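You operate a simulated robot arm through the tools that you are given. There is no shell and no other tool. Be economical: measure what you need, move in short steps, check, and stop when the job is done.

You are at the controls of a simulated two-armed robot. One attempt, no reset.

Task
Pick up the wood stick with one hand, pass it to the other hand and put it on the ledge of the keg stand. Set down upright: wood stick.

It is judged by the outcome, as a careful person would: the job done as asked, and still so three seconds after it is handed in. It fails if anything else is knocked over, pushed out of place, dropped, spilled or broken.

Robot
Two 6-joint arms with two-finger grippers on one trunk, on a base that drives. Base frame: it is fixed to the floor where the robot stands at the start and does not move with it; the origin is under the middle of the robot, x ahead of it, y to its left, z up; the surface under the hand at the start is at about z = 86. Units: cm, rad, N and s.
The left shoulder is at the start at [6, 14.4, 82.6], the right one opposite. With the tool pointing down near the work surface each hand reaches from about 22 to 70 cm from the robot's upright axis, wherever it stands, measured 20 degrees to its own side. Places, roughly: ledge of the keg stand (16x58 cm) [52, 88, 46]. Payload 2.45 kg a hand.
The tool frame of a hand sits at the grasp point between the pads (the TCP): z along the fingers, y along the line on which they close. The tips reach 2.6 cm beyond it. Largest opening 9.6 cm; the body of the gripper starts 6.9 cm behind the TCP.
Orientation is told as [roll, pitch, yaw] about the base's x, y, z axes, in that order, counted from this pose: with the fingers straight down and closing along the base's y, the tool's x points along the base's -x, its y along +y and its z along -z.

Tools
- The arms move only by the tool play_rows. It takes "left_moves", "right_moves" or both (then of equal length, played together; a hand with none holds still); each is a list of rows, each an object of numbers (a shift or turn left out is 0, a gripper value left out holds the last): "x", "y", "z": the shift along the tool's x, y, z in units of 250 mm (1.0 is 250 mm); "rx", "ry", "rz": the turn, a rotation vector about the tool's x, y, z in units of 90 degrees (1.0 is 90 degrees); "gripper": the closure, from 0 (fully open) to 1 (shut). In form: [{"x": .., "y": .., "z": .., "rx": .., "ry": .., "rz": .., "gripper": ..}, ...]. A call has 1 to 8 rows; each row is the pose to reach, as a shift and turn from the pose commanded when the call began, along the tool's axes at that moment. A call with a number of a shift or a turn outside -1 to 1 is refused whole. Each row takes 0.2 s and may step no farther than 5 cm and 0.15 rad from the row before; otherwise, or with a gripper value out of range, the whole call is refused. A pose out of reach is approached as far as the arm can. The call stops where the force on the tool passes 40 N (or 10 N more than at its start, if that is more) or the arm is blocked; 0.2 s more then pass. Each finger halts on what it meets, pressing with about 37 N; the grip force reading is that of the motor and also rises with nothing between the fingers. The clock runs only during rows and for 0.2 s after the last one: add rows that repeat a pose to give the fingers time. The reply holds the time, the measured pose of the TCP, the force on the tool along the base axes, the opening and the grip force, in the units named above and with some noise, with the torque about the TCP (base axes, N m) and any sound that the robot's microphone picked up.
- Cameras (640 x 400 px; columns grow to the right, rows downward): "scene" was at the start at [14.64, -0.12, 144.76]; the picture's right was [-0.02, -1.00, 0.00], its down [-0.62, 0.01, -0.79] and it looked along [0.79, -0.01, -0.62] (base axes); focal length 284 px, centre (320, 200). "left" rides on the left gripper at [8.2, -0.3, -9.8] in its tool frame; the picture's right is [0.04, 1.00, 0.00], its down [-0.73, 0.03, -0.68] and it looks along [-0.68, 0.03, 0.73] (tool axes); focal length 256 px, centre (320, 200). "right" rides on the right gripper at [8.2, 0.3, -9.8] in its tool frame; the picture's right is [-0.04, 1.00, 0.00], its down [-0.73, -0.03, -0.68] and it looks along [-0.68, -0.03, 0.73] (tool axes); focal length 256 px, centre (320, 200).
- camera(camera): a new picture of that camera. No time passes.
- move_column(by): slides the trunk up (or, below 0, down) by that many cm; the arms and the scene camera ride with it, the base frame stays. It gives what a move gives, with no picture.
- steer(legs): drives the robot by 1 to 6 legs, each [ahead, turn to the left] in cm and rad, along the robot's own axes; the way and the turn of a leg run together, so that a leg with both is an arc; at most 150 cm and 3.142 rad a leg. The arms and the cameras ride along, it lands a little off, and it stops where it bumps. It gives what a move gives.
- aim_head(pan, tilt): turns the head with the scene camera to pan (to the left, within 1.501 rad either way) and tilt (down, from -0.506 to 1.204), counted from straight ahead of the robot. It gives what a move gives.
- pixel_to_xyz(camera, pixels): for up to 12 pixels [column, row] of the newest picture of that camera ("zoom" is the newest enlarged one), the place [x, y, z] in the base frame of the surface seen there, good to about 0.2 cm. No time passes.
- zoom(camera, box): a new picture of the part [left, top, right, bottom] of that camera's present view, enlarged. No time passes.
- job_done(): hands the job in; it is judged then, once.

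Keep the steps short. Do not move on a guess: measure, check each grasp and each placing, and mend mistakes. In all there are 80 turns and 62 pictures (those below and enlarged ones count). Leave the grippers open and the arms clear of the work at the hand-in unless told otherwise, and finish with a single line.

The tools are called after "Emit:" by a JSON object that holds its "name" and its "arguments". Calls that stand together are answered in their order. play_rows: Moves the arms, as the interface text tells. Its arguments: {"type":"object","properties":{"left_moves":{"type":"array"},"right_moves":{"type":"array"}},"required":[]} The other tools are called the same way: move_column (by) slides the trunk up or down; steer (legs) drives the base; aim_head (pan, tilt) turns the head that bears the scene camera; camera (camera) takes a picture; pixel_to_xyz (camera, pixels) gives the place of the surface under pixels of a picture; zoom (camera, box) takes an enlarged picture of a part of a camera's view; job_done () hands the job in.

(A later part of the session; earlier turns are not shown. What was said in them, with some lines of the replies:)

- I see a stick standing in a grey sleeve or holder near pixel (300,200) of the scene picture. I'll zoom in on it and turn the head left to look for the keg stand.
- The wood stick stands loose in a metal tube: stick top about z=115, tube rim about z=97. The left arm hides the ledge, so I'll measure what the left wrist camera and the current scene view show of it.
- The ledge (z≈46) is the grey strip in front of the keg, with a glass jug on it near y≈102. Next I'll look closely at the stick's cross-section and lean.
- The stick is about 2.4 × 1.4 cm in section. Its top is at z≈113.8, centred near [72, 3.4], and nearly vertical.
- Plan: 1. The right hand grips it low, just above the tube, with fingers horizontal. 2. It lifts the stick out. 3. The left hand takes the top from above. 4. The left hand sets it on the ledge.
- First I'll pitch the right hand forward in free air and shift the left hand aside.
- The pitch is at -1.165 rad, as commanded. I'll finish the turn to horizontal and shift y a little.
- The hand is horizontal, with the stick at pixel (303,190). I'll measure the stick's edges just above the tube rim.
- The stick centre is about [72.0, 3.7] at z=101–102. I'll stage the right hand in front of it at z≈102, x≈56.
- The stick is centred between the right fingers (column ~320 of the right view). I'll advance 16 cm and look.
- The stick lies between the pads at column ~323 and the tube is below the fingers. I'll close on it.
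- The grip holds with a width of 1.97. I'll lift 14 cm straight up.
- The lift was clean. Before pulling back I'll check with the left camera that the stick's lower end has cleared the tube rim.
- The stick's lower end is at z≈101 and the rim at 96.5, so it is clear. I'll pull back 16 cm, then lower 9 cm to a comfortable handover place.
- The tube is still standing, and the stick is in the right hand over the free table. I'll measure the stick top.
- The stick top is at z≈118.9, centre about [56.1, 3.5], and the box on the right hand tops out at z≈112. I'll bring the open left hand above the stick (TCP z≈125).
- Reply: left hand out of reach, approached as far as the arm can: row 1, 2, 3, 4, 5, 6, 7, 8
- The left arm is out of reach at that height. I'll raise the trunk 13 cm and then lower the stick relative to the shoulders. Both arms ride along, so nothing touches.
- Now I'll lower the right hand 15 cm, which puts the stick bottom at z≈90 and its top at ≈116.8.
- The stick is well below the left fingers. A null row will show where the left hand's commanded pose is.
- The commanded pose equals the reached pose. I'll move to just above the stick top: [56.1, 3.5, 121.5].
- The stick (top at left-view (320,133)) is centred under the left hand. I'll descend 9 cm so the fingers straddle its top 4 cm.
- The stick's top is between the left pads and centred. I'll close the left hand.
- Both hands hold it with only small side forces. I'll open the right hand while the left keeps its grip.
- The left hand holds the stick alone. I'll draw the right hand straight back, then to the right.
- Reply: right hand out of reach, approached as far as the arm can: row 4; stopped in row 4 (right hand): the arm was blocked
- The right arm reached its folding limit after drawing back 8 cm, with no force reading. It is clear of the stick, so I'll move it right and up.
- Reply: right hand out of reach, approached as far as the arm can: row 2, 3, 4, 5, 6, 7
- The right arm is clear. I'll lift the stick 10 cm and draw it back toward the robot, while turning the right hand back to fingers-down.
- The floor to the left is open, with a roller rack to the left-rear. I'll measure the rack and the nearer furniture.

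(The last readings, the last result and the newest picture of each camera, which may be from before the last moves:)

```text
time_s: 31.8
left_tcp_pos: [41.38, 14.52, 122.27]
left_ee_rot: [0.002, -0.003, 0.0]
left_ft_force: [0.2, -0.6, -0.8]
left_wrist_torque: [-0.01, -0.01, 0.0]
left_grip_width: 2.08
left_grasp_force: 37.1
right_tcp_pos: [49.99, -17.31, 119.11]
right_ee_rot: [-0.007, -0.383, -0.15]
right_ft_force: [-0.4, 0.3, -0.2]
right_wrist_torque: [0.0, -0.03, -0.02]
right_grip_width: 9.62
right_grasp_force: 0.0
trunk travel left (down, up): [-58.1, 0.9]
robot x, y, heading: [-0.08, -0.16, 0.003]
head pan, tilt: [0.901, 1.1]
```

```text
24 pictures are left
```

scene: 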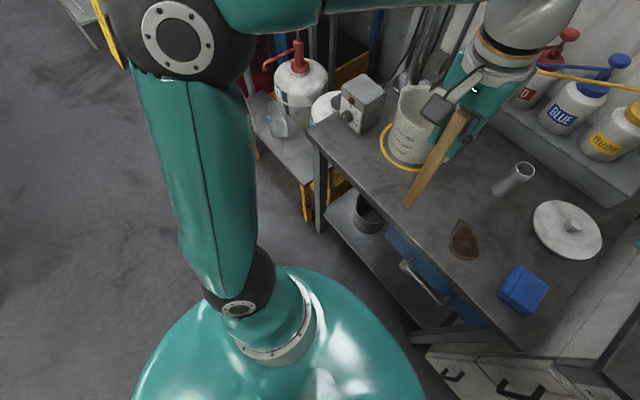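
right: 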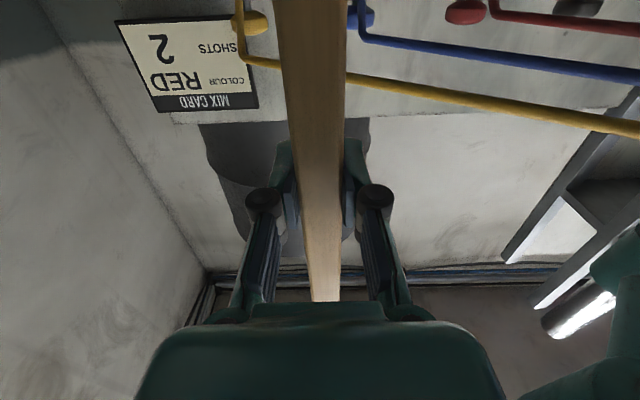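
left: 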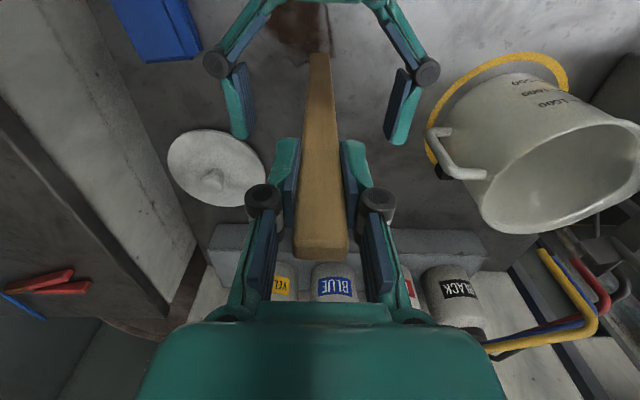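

The way left is open. I'll straighten and retract the right hand first, then back the robot 15 cm off the table.

Emit:
{"name": "play_rows", "arguments": {"right_moves": [{"ry": 0.08, "x": 0.1, "z": -0.05}, {"ry": 0.16, "x": 0.2, "z": -0.1}, {"ry": 0.244, "x": 0.3, "z": -0.15}, {"ry": 0.244, "x": 0.4, "z": -0.2}, {"ry": 0.244, "x": 0.4, "z": -0.2}]}}

Emit:
{"name": "steer", "arguments": {"legs": [[-15, 0]]}}

Emit:
{"name": "pixel_to_xyz", "arguments": {"camera": "scene", "pixels": [[318, 148], [320, 230], [300, 185], [305, 220], [270, 155], [280, 130], [345, 115], [252, 100], [405, 260]]}}

```text
time_s: 33.0
left_tcp_pos: [41.3, 14.48, 122.12]
left_ee_rot: [0.001, -0.004, 0.0]
left_ft_force: [0.2, 0.3, -0.9]
left_wrist_torque: [0.04, 0.02, 0.0]
left_grip_width: 2.05
left_grasp_force: 37.0
right_tcp_pos: [39.16, -15.69, 120.21]
right_ee_rot: [-0.006, 0.005, -0.154]
right_ft_force: [-0.4, 0.0, 0.0]
right_wrist_torque: [0.0, 0.04, -0.02]
right_grip_width: 9.59
right_grasp_force: 0.1
trunk travel left (down, up): [-58.1, 0.9]
robot x, y, heading: [-0.06, 0.47, -0.0]
head pan, tilt: [0.901, 1.1]
```

```text
time_s: 34.4
left_tcp_pos: [26.3, 14.49, 122.32]
left_ee_rot: [0.003, -0.005, -0.003]
left_ft_force: [-0.6, 0.4, -0.2]
left_wrist_torque: [0.03, -0.06, -0.01]
left_grip_width: 2.05
left_grasp_force: 36.7
right_tcp_pos: [23.94, -15.7, 120.29]
right_ee_rot: [-0.006, 0.001, -0.154]
right_ft_force: [-0.3, 0.0, -0.2]
right_wrist_torque: [0.01, -0.06, -0.02]
right_grip_width: 9.6
right_grasp_force: 0.1
trunk travel left (down, up): [-58.1, 0.9]
robot x, y, heading: [-15.22, 0.1, 0.003]
head pan, tilt: [0.901, 1.1]
```

```text
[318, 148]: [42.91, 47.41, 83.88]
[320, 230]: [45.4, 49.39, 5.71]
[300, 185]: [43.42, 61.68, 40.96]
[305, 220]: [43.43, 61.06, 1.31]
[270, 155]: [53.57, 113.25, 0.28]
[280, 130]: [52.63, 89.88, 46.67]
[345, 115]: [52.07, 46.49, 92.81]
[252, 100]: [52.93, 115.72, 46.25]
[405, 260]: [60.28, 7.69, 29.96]
```

I've backed off. The ledge front is at x≈43.5, the table's left edge at y≈49. I'll turn left, drive 68 cm along, and turn back to face the ledge.

Emit:
{"name": "steer", "arguments": {"legs": [[0, 1.571], [68, 0], [0, -1.571]]}}

Emit:
{"name": "aim_head", "arguments": {"pan": 0.0, "tilt": 0.85}}

Emit:
{"name": "camera", "arguments": {"camera": "scene"}}

Emit:
{"name": "camera", "arguments": {"camera": "left"}}

```text
time_s: 38.7
left_tcp_pos: [-25.81, 43.22, 122.27]
left_ee_rot: [-0.003, -0.003, 1.487]
left_ft_force: [-1.2, 0.8, -0.9]
left_wrist_torque: [-0.02, -0.08, 0.01]
left_grip_width: 2.1
left_grasp_force: 36.7
right_tcp_pos: [3.96, 38.41, 120.31]
right_ee_rot: [-0.009, 0.006, 1.333]
right_ft_force: [-1.3, 0.8, 0.0]
right_wrist_torque: [-0.03, -0.1, 0.03]
right_grip_width: 9.59
right_grasp_force: 0.0
trunk travel left (down, up): [-58.1, 0.9]
robot x, y, heading: [-9.61, 0.36, 1.512]
head pan, tilt: [0.901, 1.1]
stopped in leg 1: the robot was blocked; the commanded pose is now the measured one
```

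```text
time_s: 39.9
left_tcp_pos: [-25.53, 43.1, 122.44]
left_ee_rot: [-0.001, -0.004, 1.481]
left_ft_force: [0.5, -0.2, -0.1]
left_wrist_torque: [0.03, 0.04, -0.02]
left_grip_width: 2.09
left_grasp_force: 37.0
right_tcp_pos: [4.41, 38.38, 120.45]
right_ee_rot: [-0.008, 0.003, 1.331]
right_ft_force: [-0.1, -0.6, 0.9]
right_wrist_torque: [0.0, -0.02, 0.0]
right_grip_width: 9.59
right_grasp_force: 0.1
trunk travel left (down, up): [-58.1, 0.9]
robot x, y, heading: [-9.5, -0.33, 1.509]
head pan, tilt: [0.0, 0.85]
```

```text
23 pictures are left
```

scene: 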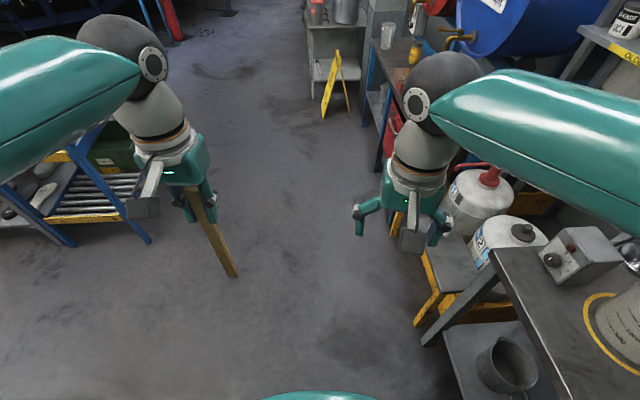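

```text
22 pictures are left
```

left: 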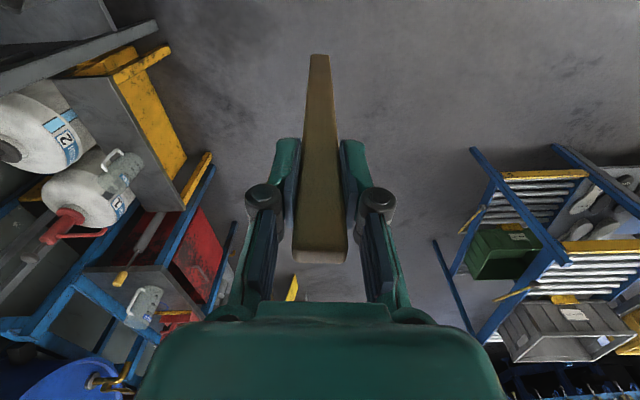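

The turn stopped just short at 1.51 rad. Before driving on, I'll look to the robot's right to see whether anything was touched.

Emit:
{"name": "aim_head", "arguments": {"pan": -1.2, "tilt": 0.85}}

Emit:
{"name": "camera", "arguments": {"camera": "scene"}}

```text
time_s: 41.3
left_tcp_pos: [-25.51, 43.12, 122.27]
left_ee_rot: [0.0, -0.004, 1.483]
left_ft_force: [0.0, -0.2, -0.3]
left_wrist_torque: [0.02, -0.01, 0.0]
left_grip_width: 2.08
left_grasp_force: 36.5
right_tcp_pos: [4.39, 38.32, 120.32]
right_ee_rot: [-0.008, 0.001, 1.328]
right_ft_force: [0.1, 0.5, 0.2]
right_wrist_torque: [-0.01, -0.02, 0.04]
right_grip_width: 9.6
right_grasp_force: 0.0
trunk travel left (down, up): [-58.1, 0.9]
robot x, y, heading: [-8.96, 0.03, 1.511]
head pan, tilt: [-1.201, 0.85]
```

```text
21 pictures are left
```

scene: 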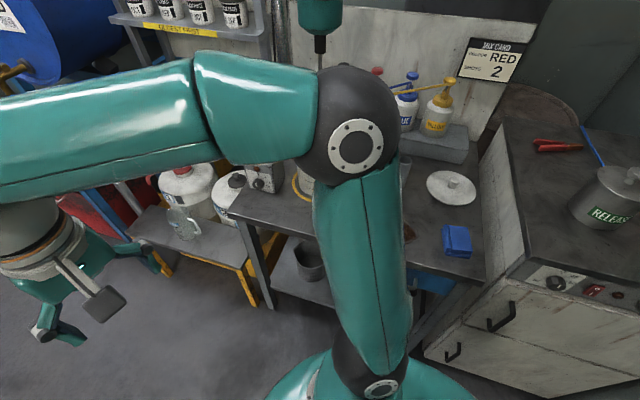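

Everything on the table stands as before. I'll measure how far the right elbow reaches toward the table before driving past.

Emit:
{"name": "pixel_to_xyz", "arguments": {"camera": "scene", "pixels": [[355, 150], [385, 100], [340, 75], [360, 250], [265, 190], [185, 170], [180, 215], [235, 185], [440, 390]]}}

```text
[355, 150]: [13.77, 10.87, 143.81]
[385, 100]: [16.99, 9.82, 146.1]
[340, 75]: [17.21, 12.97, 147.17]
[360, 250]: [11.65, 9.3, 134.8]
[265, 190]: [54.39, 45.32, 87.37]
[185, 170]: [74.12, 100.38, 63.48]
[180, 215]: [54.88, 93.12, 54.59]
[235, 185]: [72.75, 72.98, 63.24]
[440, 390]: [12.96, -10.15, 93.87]
```

The elbow is high (z≈144, x≤25), so it clears everything; the jug on the ledge is at y≈93 and the second keg at y≈73 behind. Clear ledge spot: about [51, 77]. I'll drive ahead 66 cm and turn to face the ledge.

Emit:
{"name": "steer", "arguments": {"legs": [[66, 0]]}}

```text
time_s: 45.0
left_tcp_pos: [-21.39, 109.14, 122.39]
left_ee_rot: [0.001, -0.003, 1.481]
left_ft_force: [-1.0, 0.4, 0.6]
left_wrist_torque: [-0.02, -0.05, 0.02]
left_grip_width: 2.06
left_grasp_force: 37.1
right_tcp_pos: [8.51, 104.08, 120.47]
right_ee_rot: [-0.006, 0.002, 1.329]
right_ft_force: [-0.2, 0.3, -0.2]
right_wrist_torque: [-0.04, 0.01, 0.04]
right_grip_width: 9.61
right_grasp_force: 0.0
trunk travel left (down, up): [-58.1, 0.9]
robot x, y, heading: [-5.55, 66.19, 1.506]
head pan, tilt: [-1.201, 0.85]
```

Emit:
{"name": "steer", "arguments": {"legs": [[0, -1.506]]}}

Emit:
{"name": "aim_head", "arguments": {"pan": 0.15, "tilt": 0.95}}

Emit:
{"name": "camera", "arguments": {"camera": "scene"}}

Emit:
{"name": "camera", "arguments": {"camera": "left"}}

```text
time_s: 49.8
left_tcp_pos: [36.77, 83.91, 122.49]
left_ee_rot: [0.006, -0.004, -0.031]
left_ft_force: [-0.1, -1.6, -0.2]
left_wrist_torque: [0.1, -0.01, -0.01]
left_grip_width: 2.09
left_grasp_force: 36.6
right_tcp_pos: [33.61, 53.85, 120.41]
right_ee_rot: [-0.001, 0.003, -0.183]
right_ft_force: [0.1, -1.6, 0.4]
right_wrist_torque: [0.11, 0.02, 0.0]
right_grip_width: 9.59
right_grasp_force: 0.1
trunk travel left (down, up): [-58.1, 0.9]
robot x, y, heading: [-5.38, 71.5, 0.019]
head pan, tilt: [-1.201, 0.85]
stopped in leg 1: the robot was blocked; the commanded pose is now the measured one
```

```text
time_s: 51.3
left_tcp_pos: [36.74, 84.45, 122.55]
left_ee_rot: [0.001, -0.005, -0.029]
left_ft_force: [0.3, -0.3, -1.0]
left_wrist_torque: [-0.01, 0.0, 0.0]
left_grip_width: 2.07
left_grasp_force: 36.9
right_tcp_pos: [33.53, 54.42, 120.5]
right_ee_rot: [-0.005, 0.003, -0.183]
right_ft_force: [-0.8, -0.8, -0.1]
right_wrist_torque: [0.03, -0.01, 0.0]
right_grip_width: 9.59
right_grasp_force: 0.1
trunk travel left (down, up): [-58.1, 0.9]
robot x, y, heading: [-5.34, 71.01, 0.016]
head pan, tilt: [0.15, 0.949]
```

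```text
20 pictures are left
```

scene: 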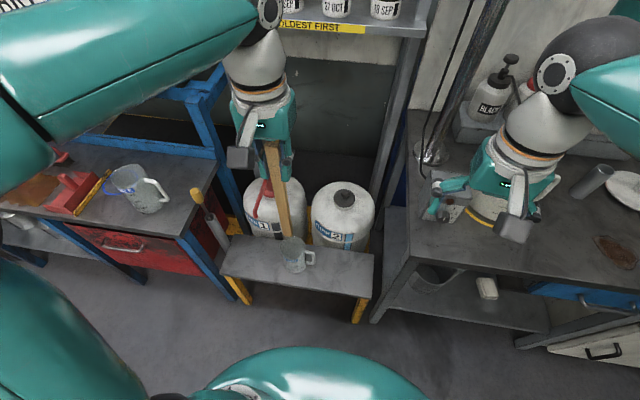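

```text
19 pictures are left
```

left: 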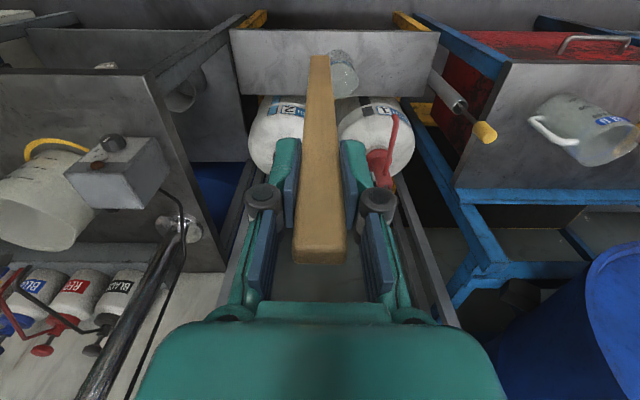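

I'm facing the ledge. The jug is at (295,255) and the kegs are behind. I'll measure the ledge surface, its edges and the jug.

Emit:
{"name": "pixel_to_xyz", "arguments": {"camera": "scene", "pixels": [[345, 265], [345, 290], [330, 270], [230, 270], [372, 262], [368, 290], [240, 240], [285, 255], [310, 257], [340, 225], [265, 225], [250, 258]]}}

Emit:
{"name": "zoom", "arguments": {"camera": "scene", "box": [205, 170, 395, 310]}}

```text
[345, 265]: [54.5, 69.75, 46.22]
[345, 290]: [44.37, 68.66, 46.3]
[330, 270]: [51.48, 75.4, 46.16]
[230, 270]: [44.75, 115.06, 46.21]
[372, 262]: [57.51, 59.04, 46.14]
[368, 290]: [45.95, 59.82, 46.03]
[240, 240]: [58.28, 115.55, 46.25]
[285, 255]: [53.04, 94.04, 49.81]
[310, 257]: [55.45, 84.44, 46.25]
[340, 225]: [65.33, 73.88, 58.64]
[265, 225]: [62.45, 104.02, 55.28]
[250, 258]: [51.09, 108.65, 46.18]
```

```text
2.86 times, centred on (300, 240) of scene
```

zoom: 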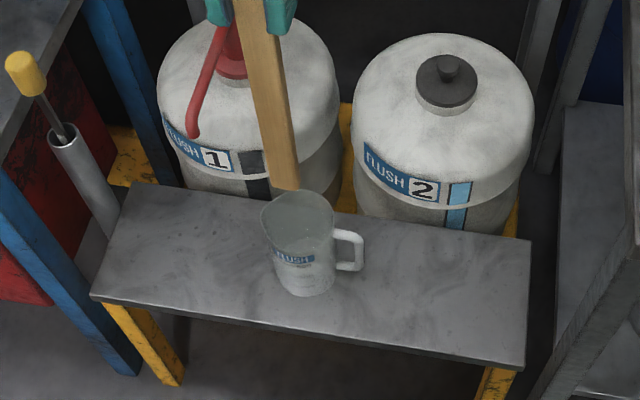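

The ledge surface is at z=46.2, the jug's handle reaches y≈84, and the ledge is free from y 59 to 83. Target: stick at [51.5, 71]. I'll lower the trunk 25 cm.

Emit:
{"name": "move_column", "arguments": {"by": -25}}

```text
time_s: 53.9
left_tcp_pos: [36.66, 84.53, 97.56]
left_ee_rot: [0.002, -0.006, -0.03]
left_ft_force: [0.4, 0.1, -1.0]
left_wrist_torque: [-0.04, -0.03, 0.02]
left_grip_width: 2.1
left_grasp_force: 37.1
right_tcp_pos: [33.58, 54.45, 95.42]
right_ee_rot: [-0.007, 0.004, -0.182]
right_ft_force: [0.3, 0.6, -0.3]
right_wrist_torque: [-0.01, -0.01, 0.03]
right_grip_width: 9.61
right_grasp_force: 0.0
trunk travel left (down, up): [-33.1, 25.9]
robot x, y, heading: [-5.43, 71.52, 0.015]
head pan, tilt: [0.15, 0.949]
```

Next I'll move horizontally to over [51.5, 71] at this height; the stick bottom at ≈75 is above everything on the stand.

Emit:
{"name": "play_rows", "arguments": {"left_moves": [{"x": -0.1, "y": -0.09}, {"x": -0.22, "y": -0.19}, {"x": -0.35, "y": -0.3}, {"x": -0.48, "y": -0.41}, {"x": -0.57, "y": -0.49}, {"x": -0.61, "y": -0.522}, {"x": -0.61, "y": -0.522}]}}

Emit:
{"name": "camera", "arguments": {"camera": "scene"}}

```text
time_s: 55.5
left_tcp_pos: [49.58, 71.47, 96.52]
left_ee_rot: [0.002, -0.005, -0.029]
left_ft_force: [-1.0, -0.1, 0.0]
left_wrist_torque: [-0.03, -0.01, -0.01]
left_grip_width: 2.1
left_grasp_force: 36.8
left hand out of reach, approached as far as the arm can: row 5, 6, 7
right_tcp_pos: [33.51, 54.45, 95.59]
right_ee_rot: [-0.003, 0.002, -0.181]
right_ft_force: [-0.4, 0.4, 0.6]
right_wrist_torque: [0.0, -0.04, -0.02]
right_grip_width: 9.6
right_grasp_force: 0.1
trunk travel left (down, up): [-33.1, 25.9]
robot x, y, heading: [-5.09, 71.47, 0.011]
head pan, tilt: [0.15, 0.949]
```

```text
17 pictures are left
```

scene: 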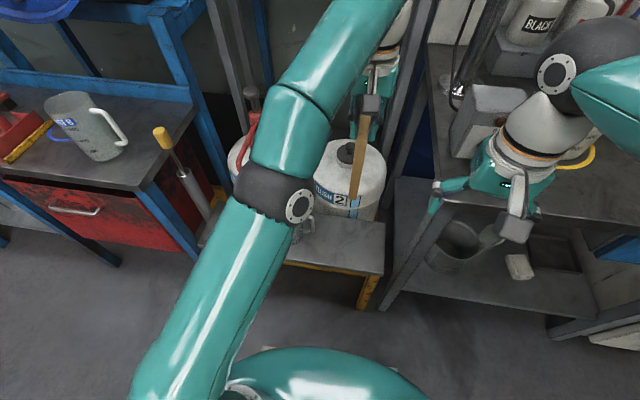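

I'm slightly out of reach at that height. Descending helps, so I'll go down 18 cm while easing forward 2 cm.

Emit:
{"name": "play_rows", "arguments": {"left_moves": [{"z": 0.1}, {"z": 0.2}, {"z": 0.3, "x": -0.03}, {"z": 0.4, "x": -0.06}, {"z": 0.5, "x": -0.08}, {"z": 0.6, "x": -0.08}, {"z": 0.7, "x": -0.08}, {"z": 0.7, "x": -0.08}]}}

Emit:
{"name": "camera", "arguments": {"camera": "left"}}

Emit:
{"name": "camera", "arguments": {"camera": "scene"}}

```text
time_s: 57.2
left_tcp_pos: [51.93, 71.61, 79.11]
left_ee_rot: [0.002, -0.004, -0.03]
left_ft_force: [0.2, -0.2, 0.0]
left_wrist_torque: [-0.01, -0.03, -0.01]
left_grip_width: 2.09
left_grasp_force: 36.7
right_tcp_pos: [33.58, 54.45, 95.36]
right_ee_rot: [-0.005, 0.004, -0.18]
right_ft_force: [0.4, -0.8, 1.1]
right_wrist_torque: [-0.03, 0.01, -0.01]
right_grip_width: 9.6
right_grasp_force: 0.0
trunk travel left (down, up): [-33.1, 25.9]
robot x, y, heading: [-5.32, 71.4, 0.011]
head pan, tilt: [0.15, 0.949]
```

```text
16 pictures are left
```

left: 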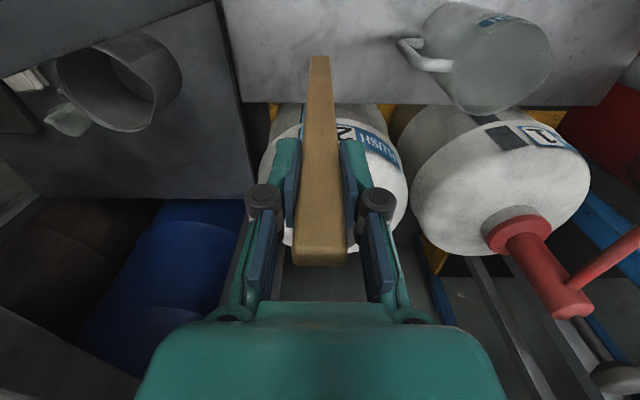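

```text
15 pictures are left
```

scene: 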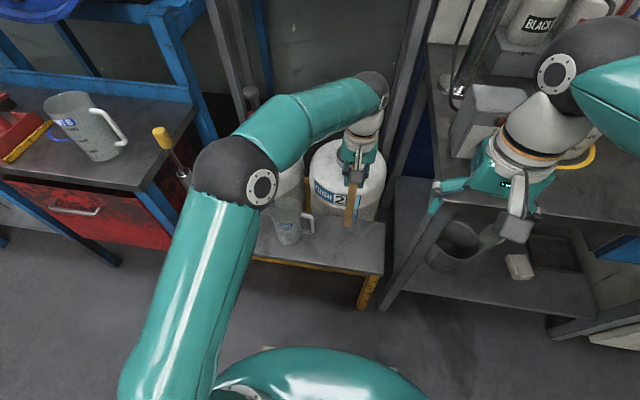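

The stick hangs over the free part of the ledge. I'll measure its lower end and how plumb it is.

Emit:
{"name": "zoom", "arguments": {"camera": "scene", "box": [300, 150, 400, 270]}}

Emit:
{"name": "pixel_to_xyz", "arguments": {"camera": "left", "pixels": [[320, 60], [319, 100], [319, 160], [320, 230], [309, 62], [330, 62]]}}

Emit:
{"name": "pixel_to_xyz", "arguments": {"camera": "scene", "pixels": [[350, 205], [350, 215], [349, 222], [354, 198]]}}

```text
3.33 times, centred on (350, 210) of scene
```

zoom: 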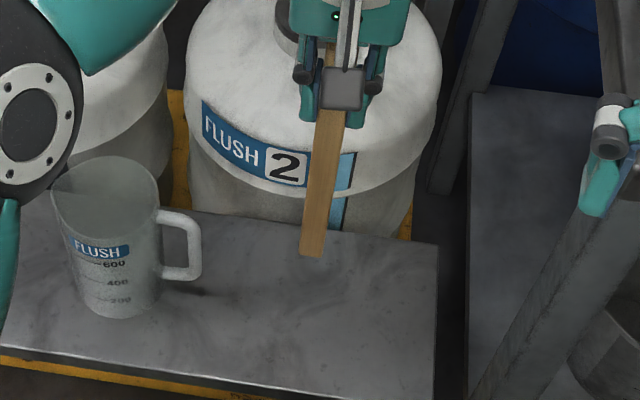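

```text
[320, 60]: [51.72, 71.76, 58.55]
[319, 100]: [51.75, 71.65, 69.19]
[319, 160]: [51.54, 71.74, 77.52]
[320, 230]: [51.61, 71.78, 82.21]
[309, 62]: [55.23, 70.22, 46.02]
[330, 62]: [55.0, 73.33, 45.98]
```

```text
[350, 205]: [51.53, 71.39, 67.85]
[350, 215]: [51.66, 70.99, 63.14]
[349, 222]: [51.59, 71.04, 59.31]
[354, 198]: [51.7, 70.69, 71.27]
```

The stick is plumb within about 0.2 cm over 20 cm. I'll descend 9 cm, leaving about 1 cm over the ledge.

Emit:
{"name": "play_rows", "arguments": {"left_moves": [{"z": 0.08}, {"z": 0.16}, {"z": 0.24}, {"z": 0.3}, {"z": 0.34}, {"z": 0.36}, {"z": 0.36}]}}

Emit:
{"name": "zoom", "arguments": {"camera": "scene", "box": [300, 170, 400, 290]}}

```text
time_s: 58.9
left_tcp_pos: [51.82, 71.54, 69.87]
left_ee_rot: [0.002, -0.006, -0.031]
left_ft_force: [0.3, -0.4, -0.4]
left_wrist_torque: [0.01, -0.01, 0.02]
left_grip_width: 2.07
left_grasp_force: 37.1
right_tcp_pos: [33.57, 54.34, 95.56]
right_ee_rot: [-0.005, 0.004, -0.181]
right_ft_force: [-0.4, 0.2, -0.7]
right_wrist_torque: [0.02, 0.01, 0.01]
right_grip_width: 9.6
right_grasp_force: 0.1
trunk travel left (down, up): [-33.1, 25.9]
robot x, y, heading: [-5.35, 71.37, 0.016]
head pan, tilt: [0.15, 0.949]
```

```text
3.33 times, centred on (350, 230) of scene
```

zoom: 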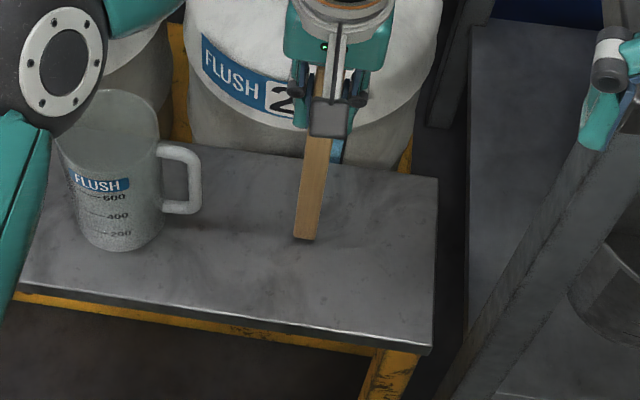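

About 1 cm is left. I'll go down in 1.5 mm steps and watch the force.

Emit:
{"name": "play_rows", "arguments": {"left_moves": [{"z": 0.008}, {"z": 0.016}, {"z": 0.022}, {"z": 0.028}, {"z": 0.032}, {"z": 0.032}]}}

```text
time_s: 60.2
left_tcp_pos: [51.81, 71.61, 69.19]
left_ee_rot: [0.0, -0.002, -0.029]
left_ft_force: [-0.2, -0.7, -0.3]
left_wrist_torque: [0.0, -0.02, 0.02]
left_grip_width: 2.07
left_grasp_force: 36.7
right_tcp_pos: [33.55, 54.37, 95.48]
right_ee_rot: [-0.004, 0.005, -0.181]
right_ft_force: [0.4, -0.8, -0.3]
right_wrist_torque: [-0.02, 0.01, -0.01]
right_grip_width: 9.62
right_grasp_force: 0.1
trunk travel left (down, up): [-33.1, 25.9]
robot x, y, heading: [-5.27, 71.53, 0.014]
head pan, tilt: [0.15, 0.949]
```

No contact yet, so I continue.

Emit:
{"name": "play_rows", "arguments": {"left_moves": [{"z": 0.006}, {"z": 0.012}, {"z": 0.012}]}}

Emit:
{"name": "zoom", "arguments": {"camera": "scene", "box": [325, 210, 375, 260]}}

```text
time_s: 61.0
left_tcp_pos: [51.92, 71.42, 68.78]
left_ee_rot: [0.002, -0.004, -0.031]
left_ft_force: [-0.2, 0.2, -0.1]
left_wrist_torque: [-0.01, -0.01, 0.01]
left_grip_width: 2.06
left_grasp_force: 37.0
right_tcp_pos: [33.71, 54.45, 95.51]
right_ee_rot: [-0.003, 0.004, -0.181]
right_ft_force: [0.1, -0.2, 0.1]
right_wrist_torque: [-0.02, 0.01, 0.0]
right_grip_width: 9.57
right_grasp_force: 0.0
trunk travel left (down, up): [-33.1, 25.9]
robot x, y, heading: [-5.51, 71.58, 0.015]
head pan, tilt: [0.15, 0.949]
```

```text
8.00 times, centred on (350, 235) of scene
```

zoom: 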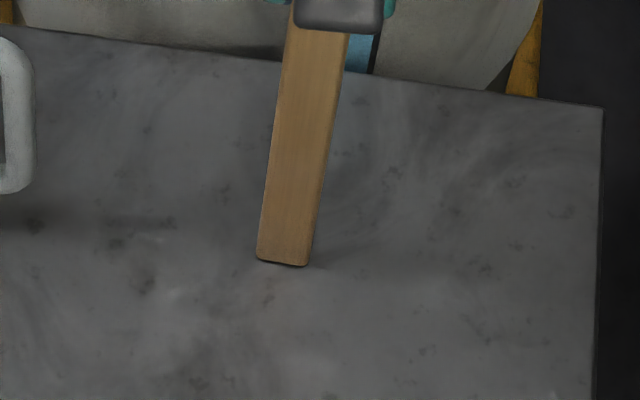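

It is almost down. I'll take a few more fine steps until contact force appears.

Emit:
{"name": "play_rows", "arguments": {"left_moves": [{"z": 0.004}, {"z": 0.008}, {"z": 0.008}]}}

```text
time_s: 61.9
left_tcp_pos: [51.84, 71.41, 68.85]
left_ee_rot: [0.0, -0.007, -0.03]
left_ft_force: [-1.1, -0.4, 12.6]
left_wrist_torque: [-0.02, 0.27, -0.01]
left_grip_width: 2.08
left_grasp_force: 36.9
right_tcp_pos: [33.54, 54.58, 95.64]
right_ee_rot: [-0.006, 0.001, -0.182]
right_ft_force: [-0.6, 0.3, 0.6]
right_wrist_torque: [-0.02, -0.01, -0.02]
right_grip_width: 9.62
right_grasp_force: 0.0
trunk travel left (down, up): [-33.1, 25.9]
robot x, y, heading: [-5.57, 71.48, 0.006]
head pan, tilt: [0.15, 0.949]
```

Contact at 12.6 N. I'll relax by 1 mm and re-check before releasing.

Emit:
{"name": "play_rows", "arguments": {"left_moves": [{"z": -0.004}, {"z": -0.004}]}}

Emit:
{"name": "zoom", "arguments": {"camera": "scene", "box": [325, 210, 375, 260]}}

```text
time_s: 62.5
left_tcp_pos: [51.9, 71.43, 68.7]
left_ee_rot: [0.002, -0.006, -0.032]
left_ft_force: [-0.4, 0.3, 10.4]
left_wrist_torque: [-0.02, 0.01, 0.0]
left_grip_width: 2.07
left_grasp_force: 37.2
right_tcp_pos: [33.48, 54.45, 95.43]
right_ee_rot: [-0.005, 0.003, -0.182]
right_ft_force: [0.0, 0.2, 0.1]
right_wrist_torque: [0.01, -0.02, 0.01]
right_grip_width: 9.59
right_grasp_force: 0.0
trunk travel left (down, up): [-33.1, 25.9]
robot x, y, heading: [-5.08, 71.61, 0.013]
head pan, tilt: [0.15, 0.949]
```

```text
8.00 times, centred on (350, 235) of scene
```

zoom: 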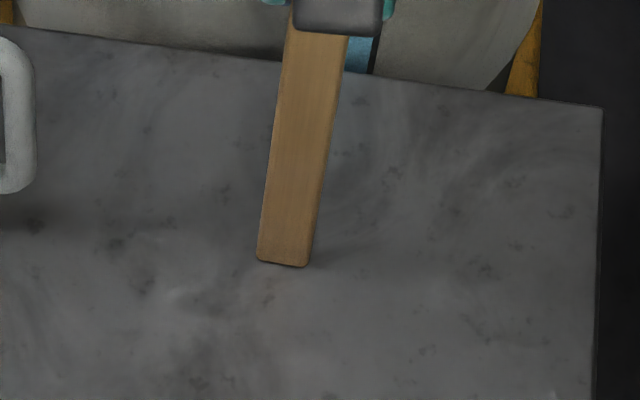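

It is seated flat: torque ≈0, and a steady push of 10 N. I'll open the left fingers gently.

Emit:
{"name": "play_rows", "arguments": {"left_moves": [{"gripper": 0.77}, {"gripper": 0.75}, {"gripper": 0.72}, {"gripper": 0.68}, {"gripper": 0.62}, {"gripper": 0.55}, {"gripper": 0.5}, {"gripper": 0.5}]}}

Emit:
{"name": "camera", "arguments": {"camera": "left"}}

Emit:
{"name": "zoom", "arguments": {"camera": "scene", "box": [300, 170, 400, 290]}}

```text
time_s: 64.2
left_tcp_pos: [51.96, 71.49, 68.79]
left_ee_rot: [0.003, -0.006, -0.03]
left_ft_force: [0.2, -0.5, -0.4]
left_wrist_torque: [-0.02, -0.03, 0.03]
left_grip_width: 4.8
left_grasp_force: 0.1
right_tcp_pos: [33.57, 54.44, 95.59]
right_ee_rot: [-0.005, 0.004, -0.181]
right_ft_force: [-0.2, -0.6, 0.0]
right_wrist_torque: [-0.02, -0.04, 0.0]
right_grip_width: 9.61
right_grasp_force: 0.0
trunk travel left (down, up): [-33.1, 25.9]
robot x, y, heading: [-5.2, 71.32, 0.014]
head pan, tilt: [0.15, 0.949]
```

```text
10 pictures are left
```

left: 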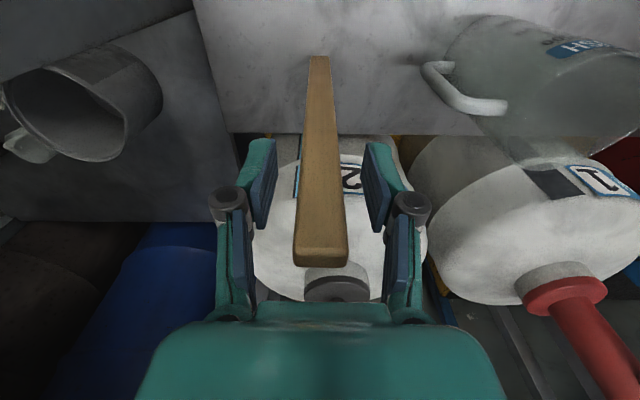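

```text
3.33 times, centred on (350, 230) of scene
```

zoom: 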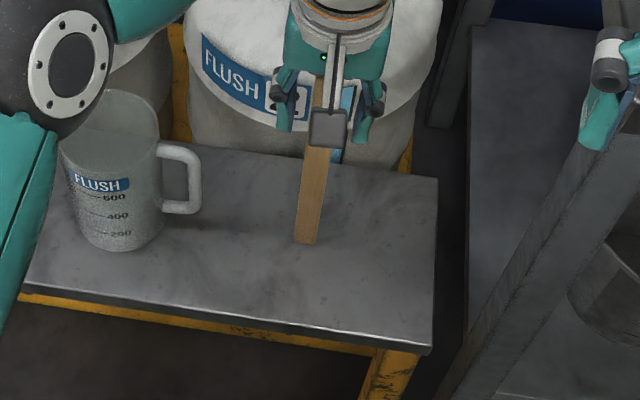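

The stick stands free. I'll open fully, then rise straight up 11 cm.

Emit:
{"name": "play_rows", "arguments": {"left_moves": [{"gripper": 0.2}, {"gripper": 0.0}, {"gripper": 0.0}, {"z": -0.08}, {"z": -0.18}, {"z": -0.28}, {"z": -0.38}, {"z": -0.44}]}}

Emit:
{"name": "camera", "arguments": {"camera": "left"}}

```text
time_s: 66.0
left_tcp_pos: [51.68, 71.47, 79.68]
left_ee_rot: [-0.001, -0.003, -0.03]
left_ft_force: [-0.1, 0.1, -0.1]
left_wrist_torque: [-0.01, 0.03, -0.02]
left_grip_width: 9.61
left_grasp_force: 0.0
right_tcp_pos: [33.6, 54.41, 95.49]
right_ee_rot: [-0.006, 0.003, -0.182]
right_ft_force: [0.1, -1.3, 0.0]
right_wrist_torque: [-0.01, 0.04, 0.0]
right_grip_width: 9.59
right_grasp_force: 0.0
trunk travel left (down, up): [-33.1, 25.9]
robot x, y, heading: [-5.5, 71.29, 0.017]
head pan, tilt: [0.15, 0.949]
```

```text
8 pictures are left
```

left: 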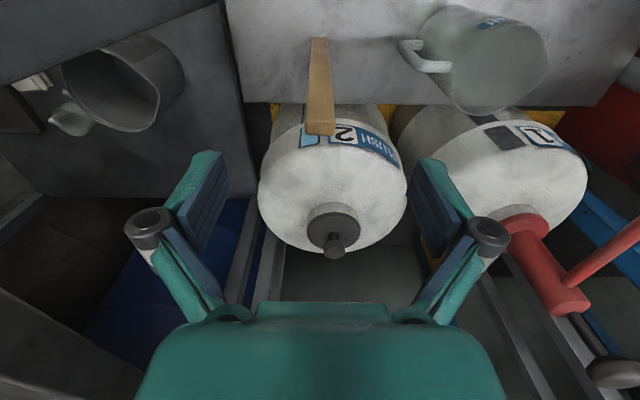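

The stick stands upright below the open hand. I'll raise the trunk 15 cm for clearance, then draw the left hand back.

Emit:
{"name": "move_column", "arguments": {"by": 15}}

Emit:
{"name": "play_rows", "arguments": {"left_moves": [{"x": 0.1, "y": 0.04}, {"x": 0.2, "y": 0.1}, {"x": 0.32, "y": 0.18}, {"x": 0.44, "y": 0.28}, {"x": 0.54, "y": 0.4}, {"x": 0.58, "y": 0.5}]}}

Emit:
{"name": "camera", "arguments": {"camera": "scene"}}

Emit:
{"name": "pixel_to_xyz", "arguments": {"camera": "scene", "pixels": [[345, 235], [348, 225], [350, 215], [352, 205]]}}

```text
time_s: 67.8
left_tcp_pos: [51.68, 71.54, 94.61]
left_ee_rot: [0.002, -0.004, -0.029]
left_ft_force: [-0.2, -1.0, -1.1]
left_wrist_torque: [-0.02, -0.02, 0.04]
left_grip_width: 9.61
left_grasp_force: 0.1
right_tcp_pos: [33.5, 54.44, 110.47]
right_ee_rot: [-0.006, 0.003, -0.183]
right_ft_force: [0.7, -0.1, -0.7]
right_wrist_torque: [-0.02, -0.04, 0.01]
right_grip_width: 9.62
right_grasp_force: 0.1
trunk travel left (down, up): [-48.1, 10.9]
robot x, y, heading: [-5.37, 71.34, 0.007]
head pan, tilt: [0.15, 0.949]
```

```text
time_s: 69.2
left_tcp_pos: [37.62, 84.14, 94.47]
left_ee_rot: [0.001, -0.006, -0.03]
left_ft_force: [1.1, -0.4, 0.8]
left_wrist_torque: [0.01, -0.02, -0.03]
left_grip_width: 9.61
left_grasp_force: 0.2
right_tcp_pos: [33.47, 54.45, 110.56]
right_ee_rot: [-0.005, 0.001, -0.181]
right_ft_force: [-0.4, 0.6, 0.0]
right_wrist_torque: [-0.01, -0.01, 0.01]
right_grip_width: 9.59
right_grasp_force: 0.0
trunk travel left (down, up): [-48.1, 10.9]
robot x, y, heading: [-5.28, 70.96, 0.013]
head pan, tilt: [0.15, 0.949]
```

```text
7 pictures are left
```

scene: 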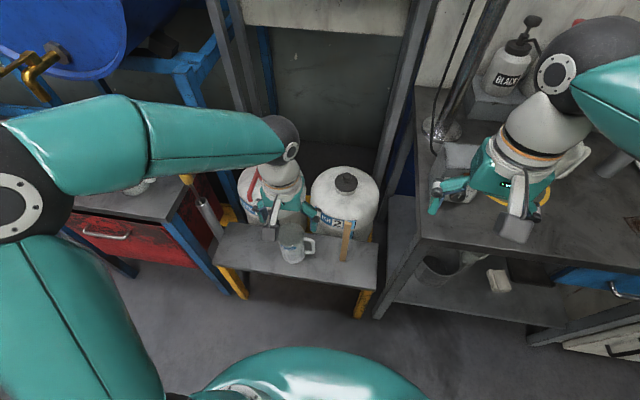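

```text
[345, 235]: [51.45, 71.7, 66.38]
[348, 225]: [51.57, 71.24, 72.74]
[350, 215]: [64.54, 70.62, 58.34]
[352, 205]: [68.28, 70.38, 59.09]
```

The stick stands at [51.5, 71.5] with its top at z≈73 and both hands are clear. One last close look.

Emit:
{"name": "zoom", "arguments": {"camera": "scene", "box": [300, 180, 400, 300]}}

Emit:
{"name": "zoom", "arguments": {"camera": "scene", "box": [500, 60, 640, 300]}}

```text
3.33 times, centred on (350, 240) of scene
```

zoom: 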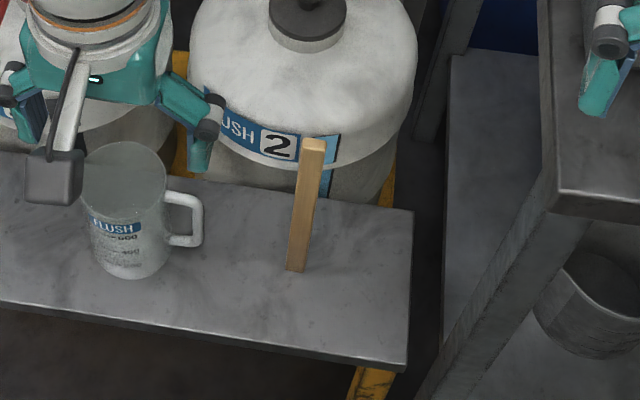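

```text
1.67 times, centred on (570, 180) of scene
```

zoom: 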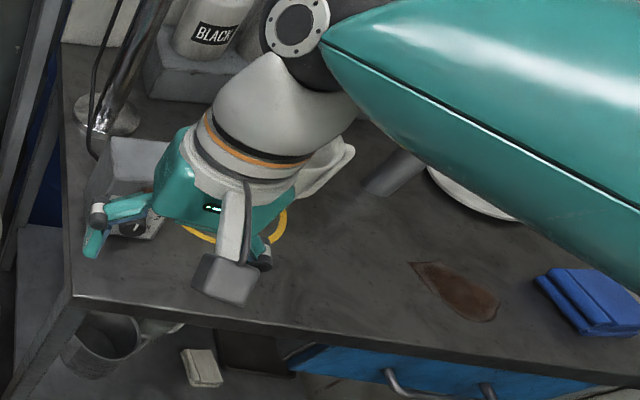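

The stick is upright on the ledge, and the jug, kegs and table items are undisturbed. I'll hand it in.

Emit:
{"name": "job_done", "arguments": {}}

```text
The job is handed in.
```

The wood stick was lifted out by the right hand, passed to the left, and now stands upright on the keg stand ledge, with both grippers open and clear.
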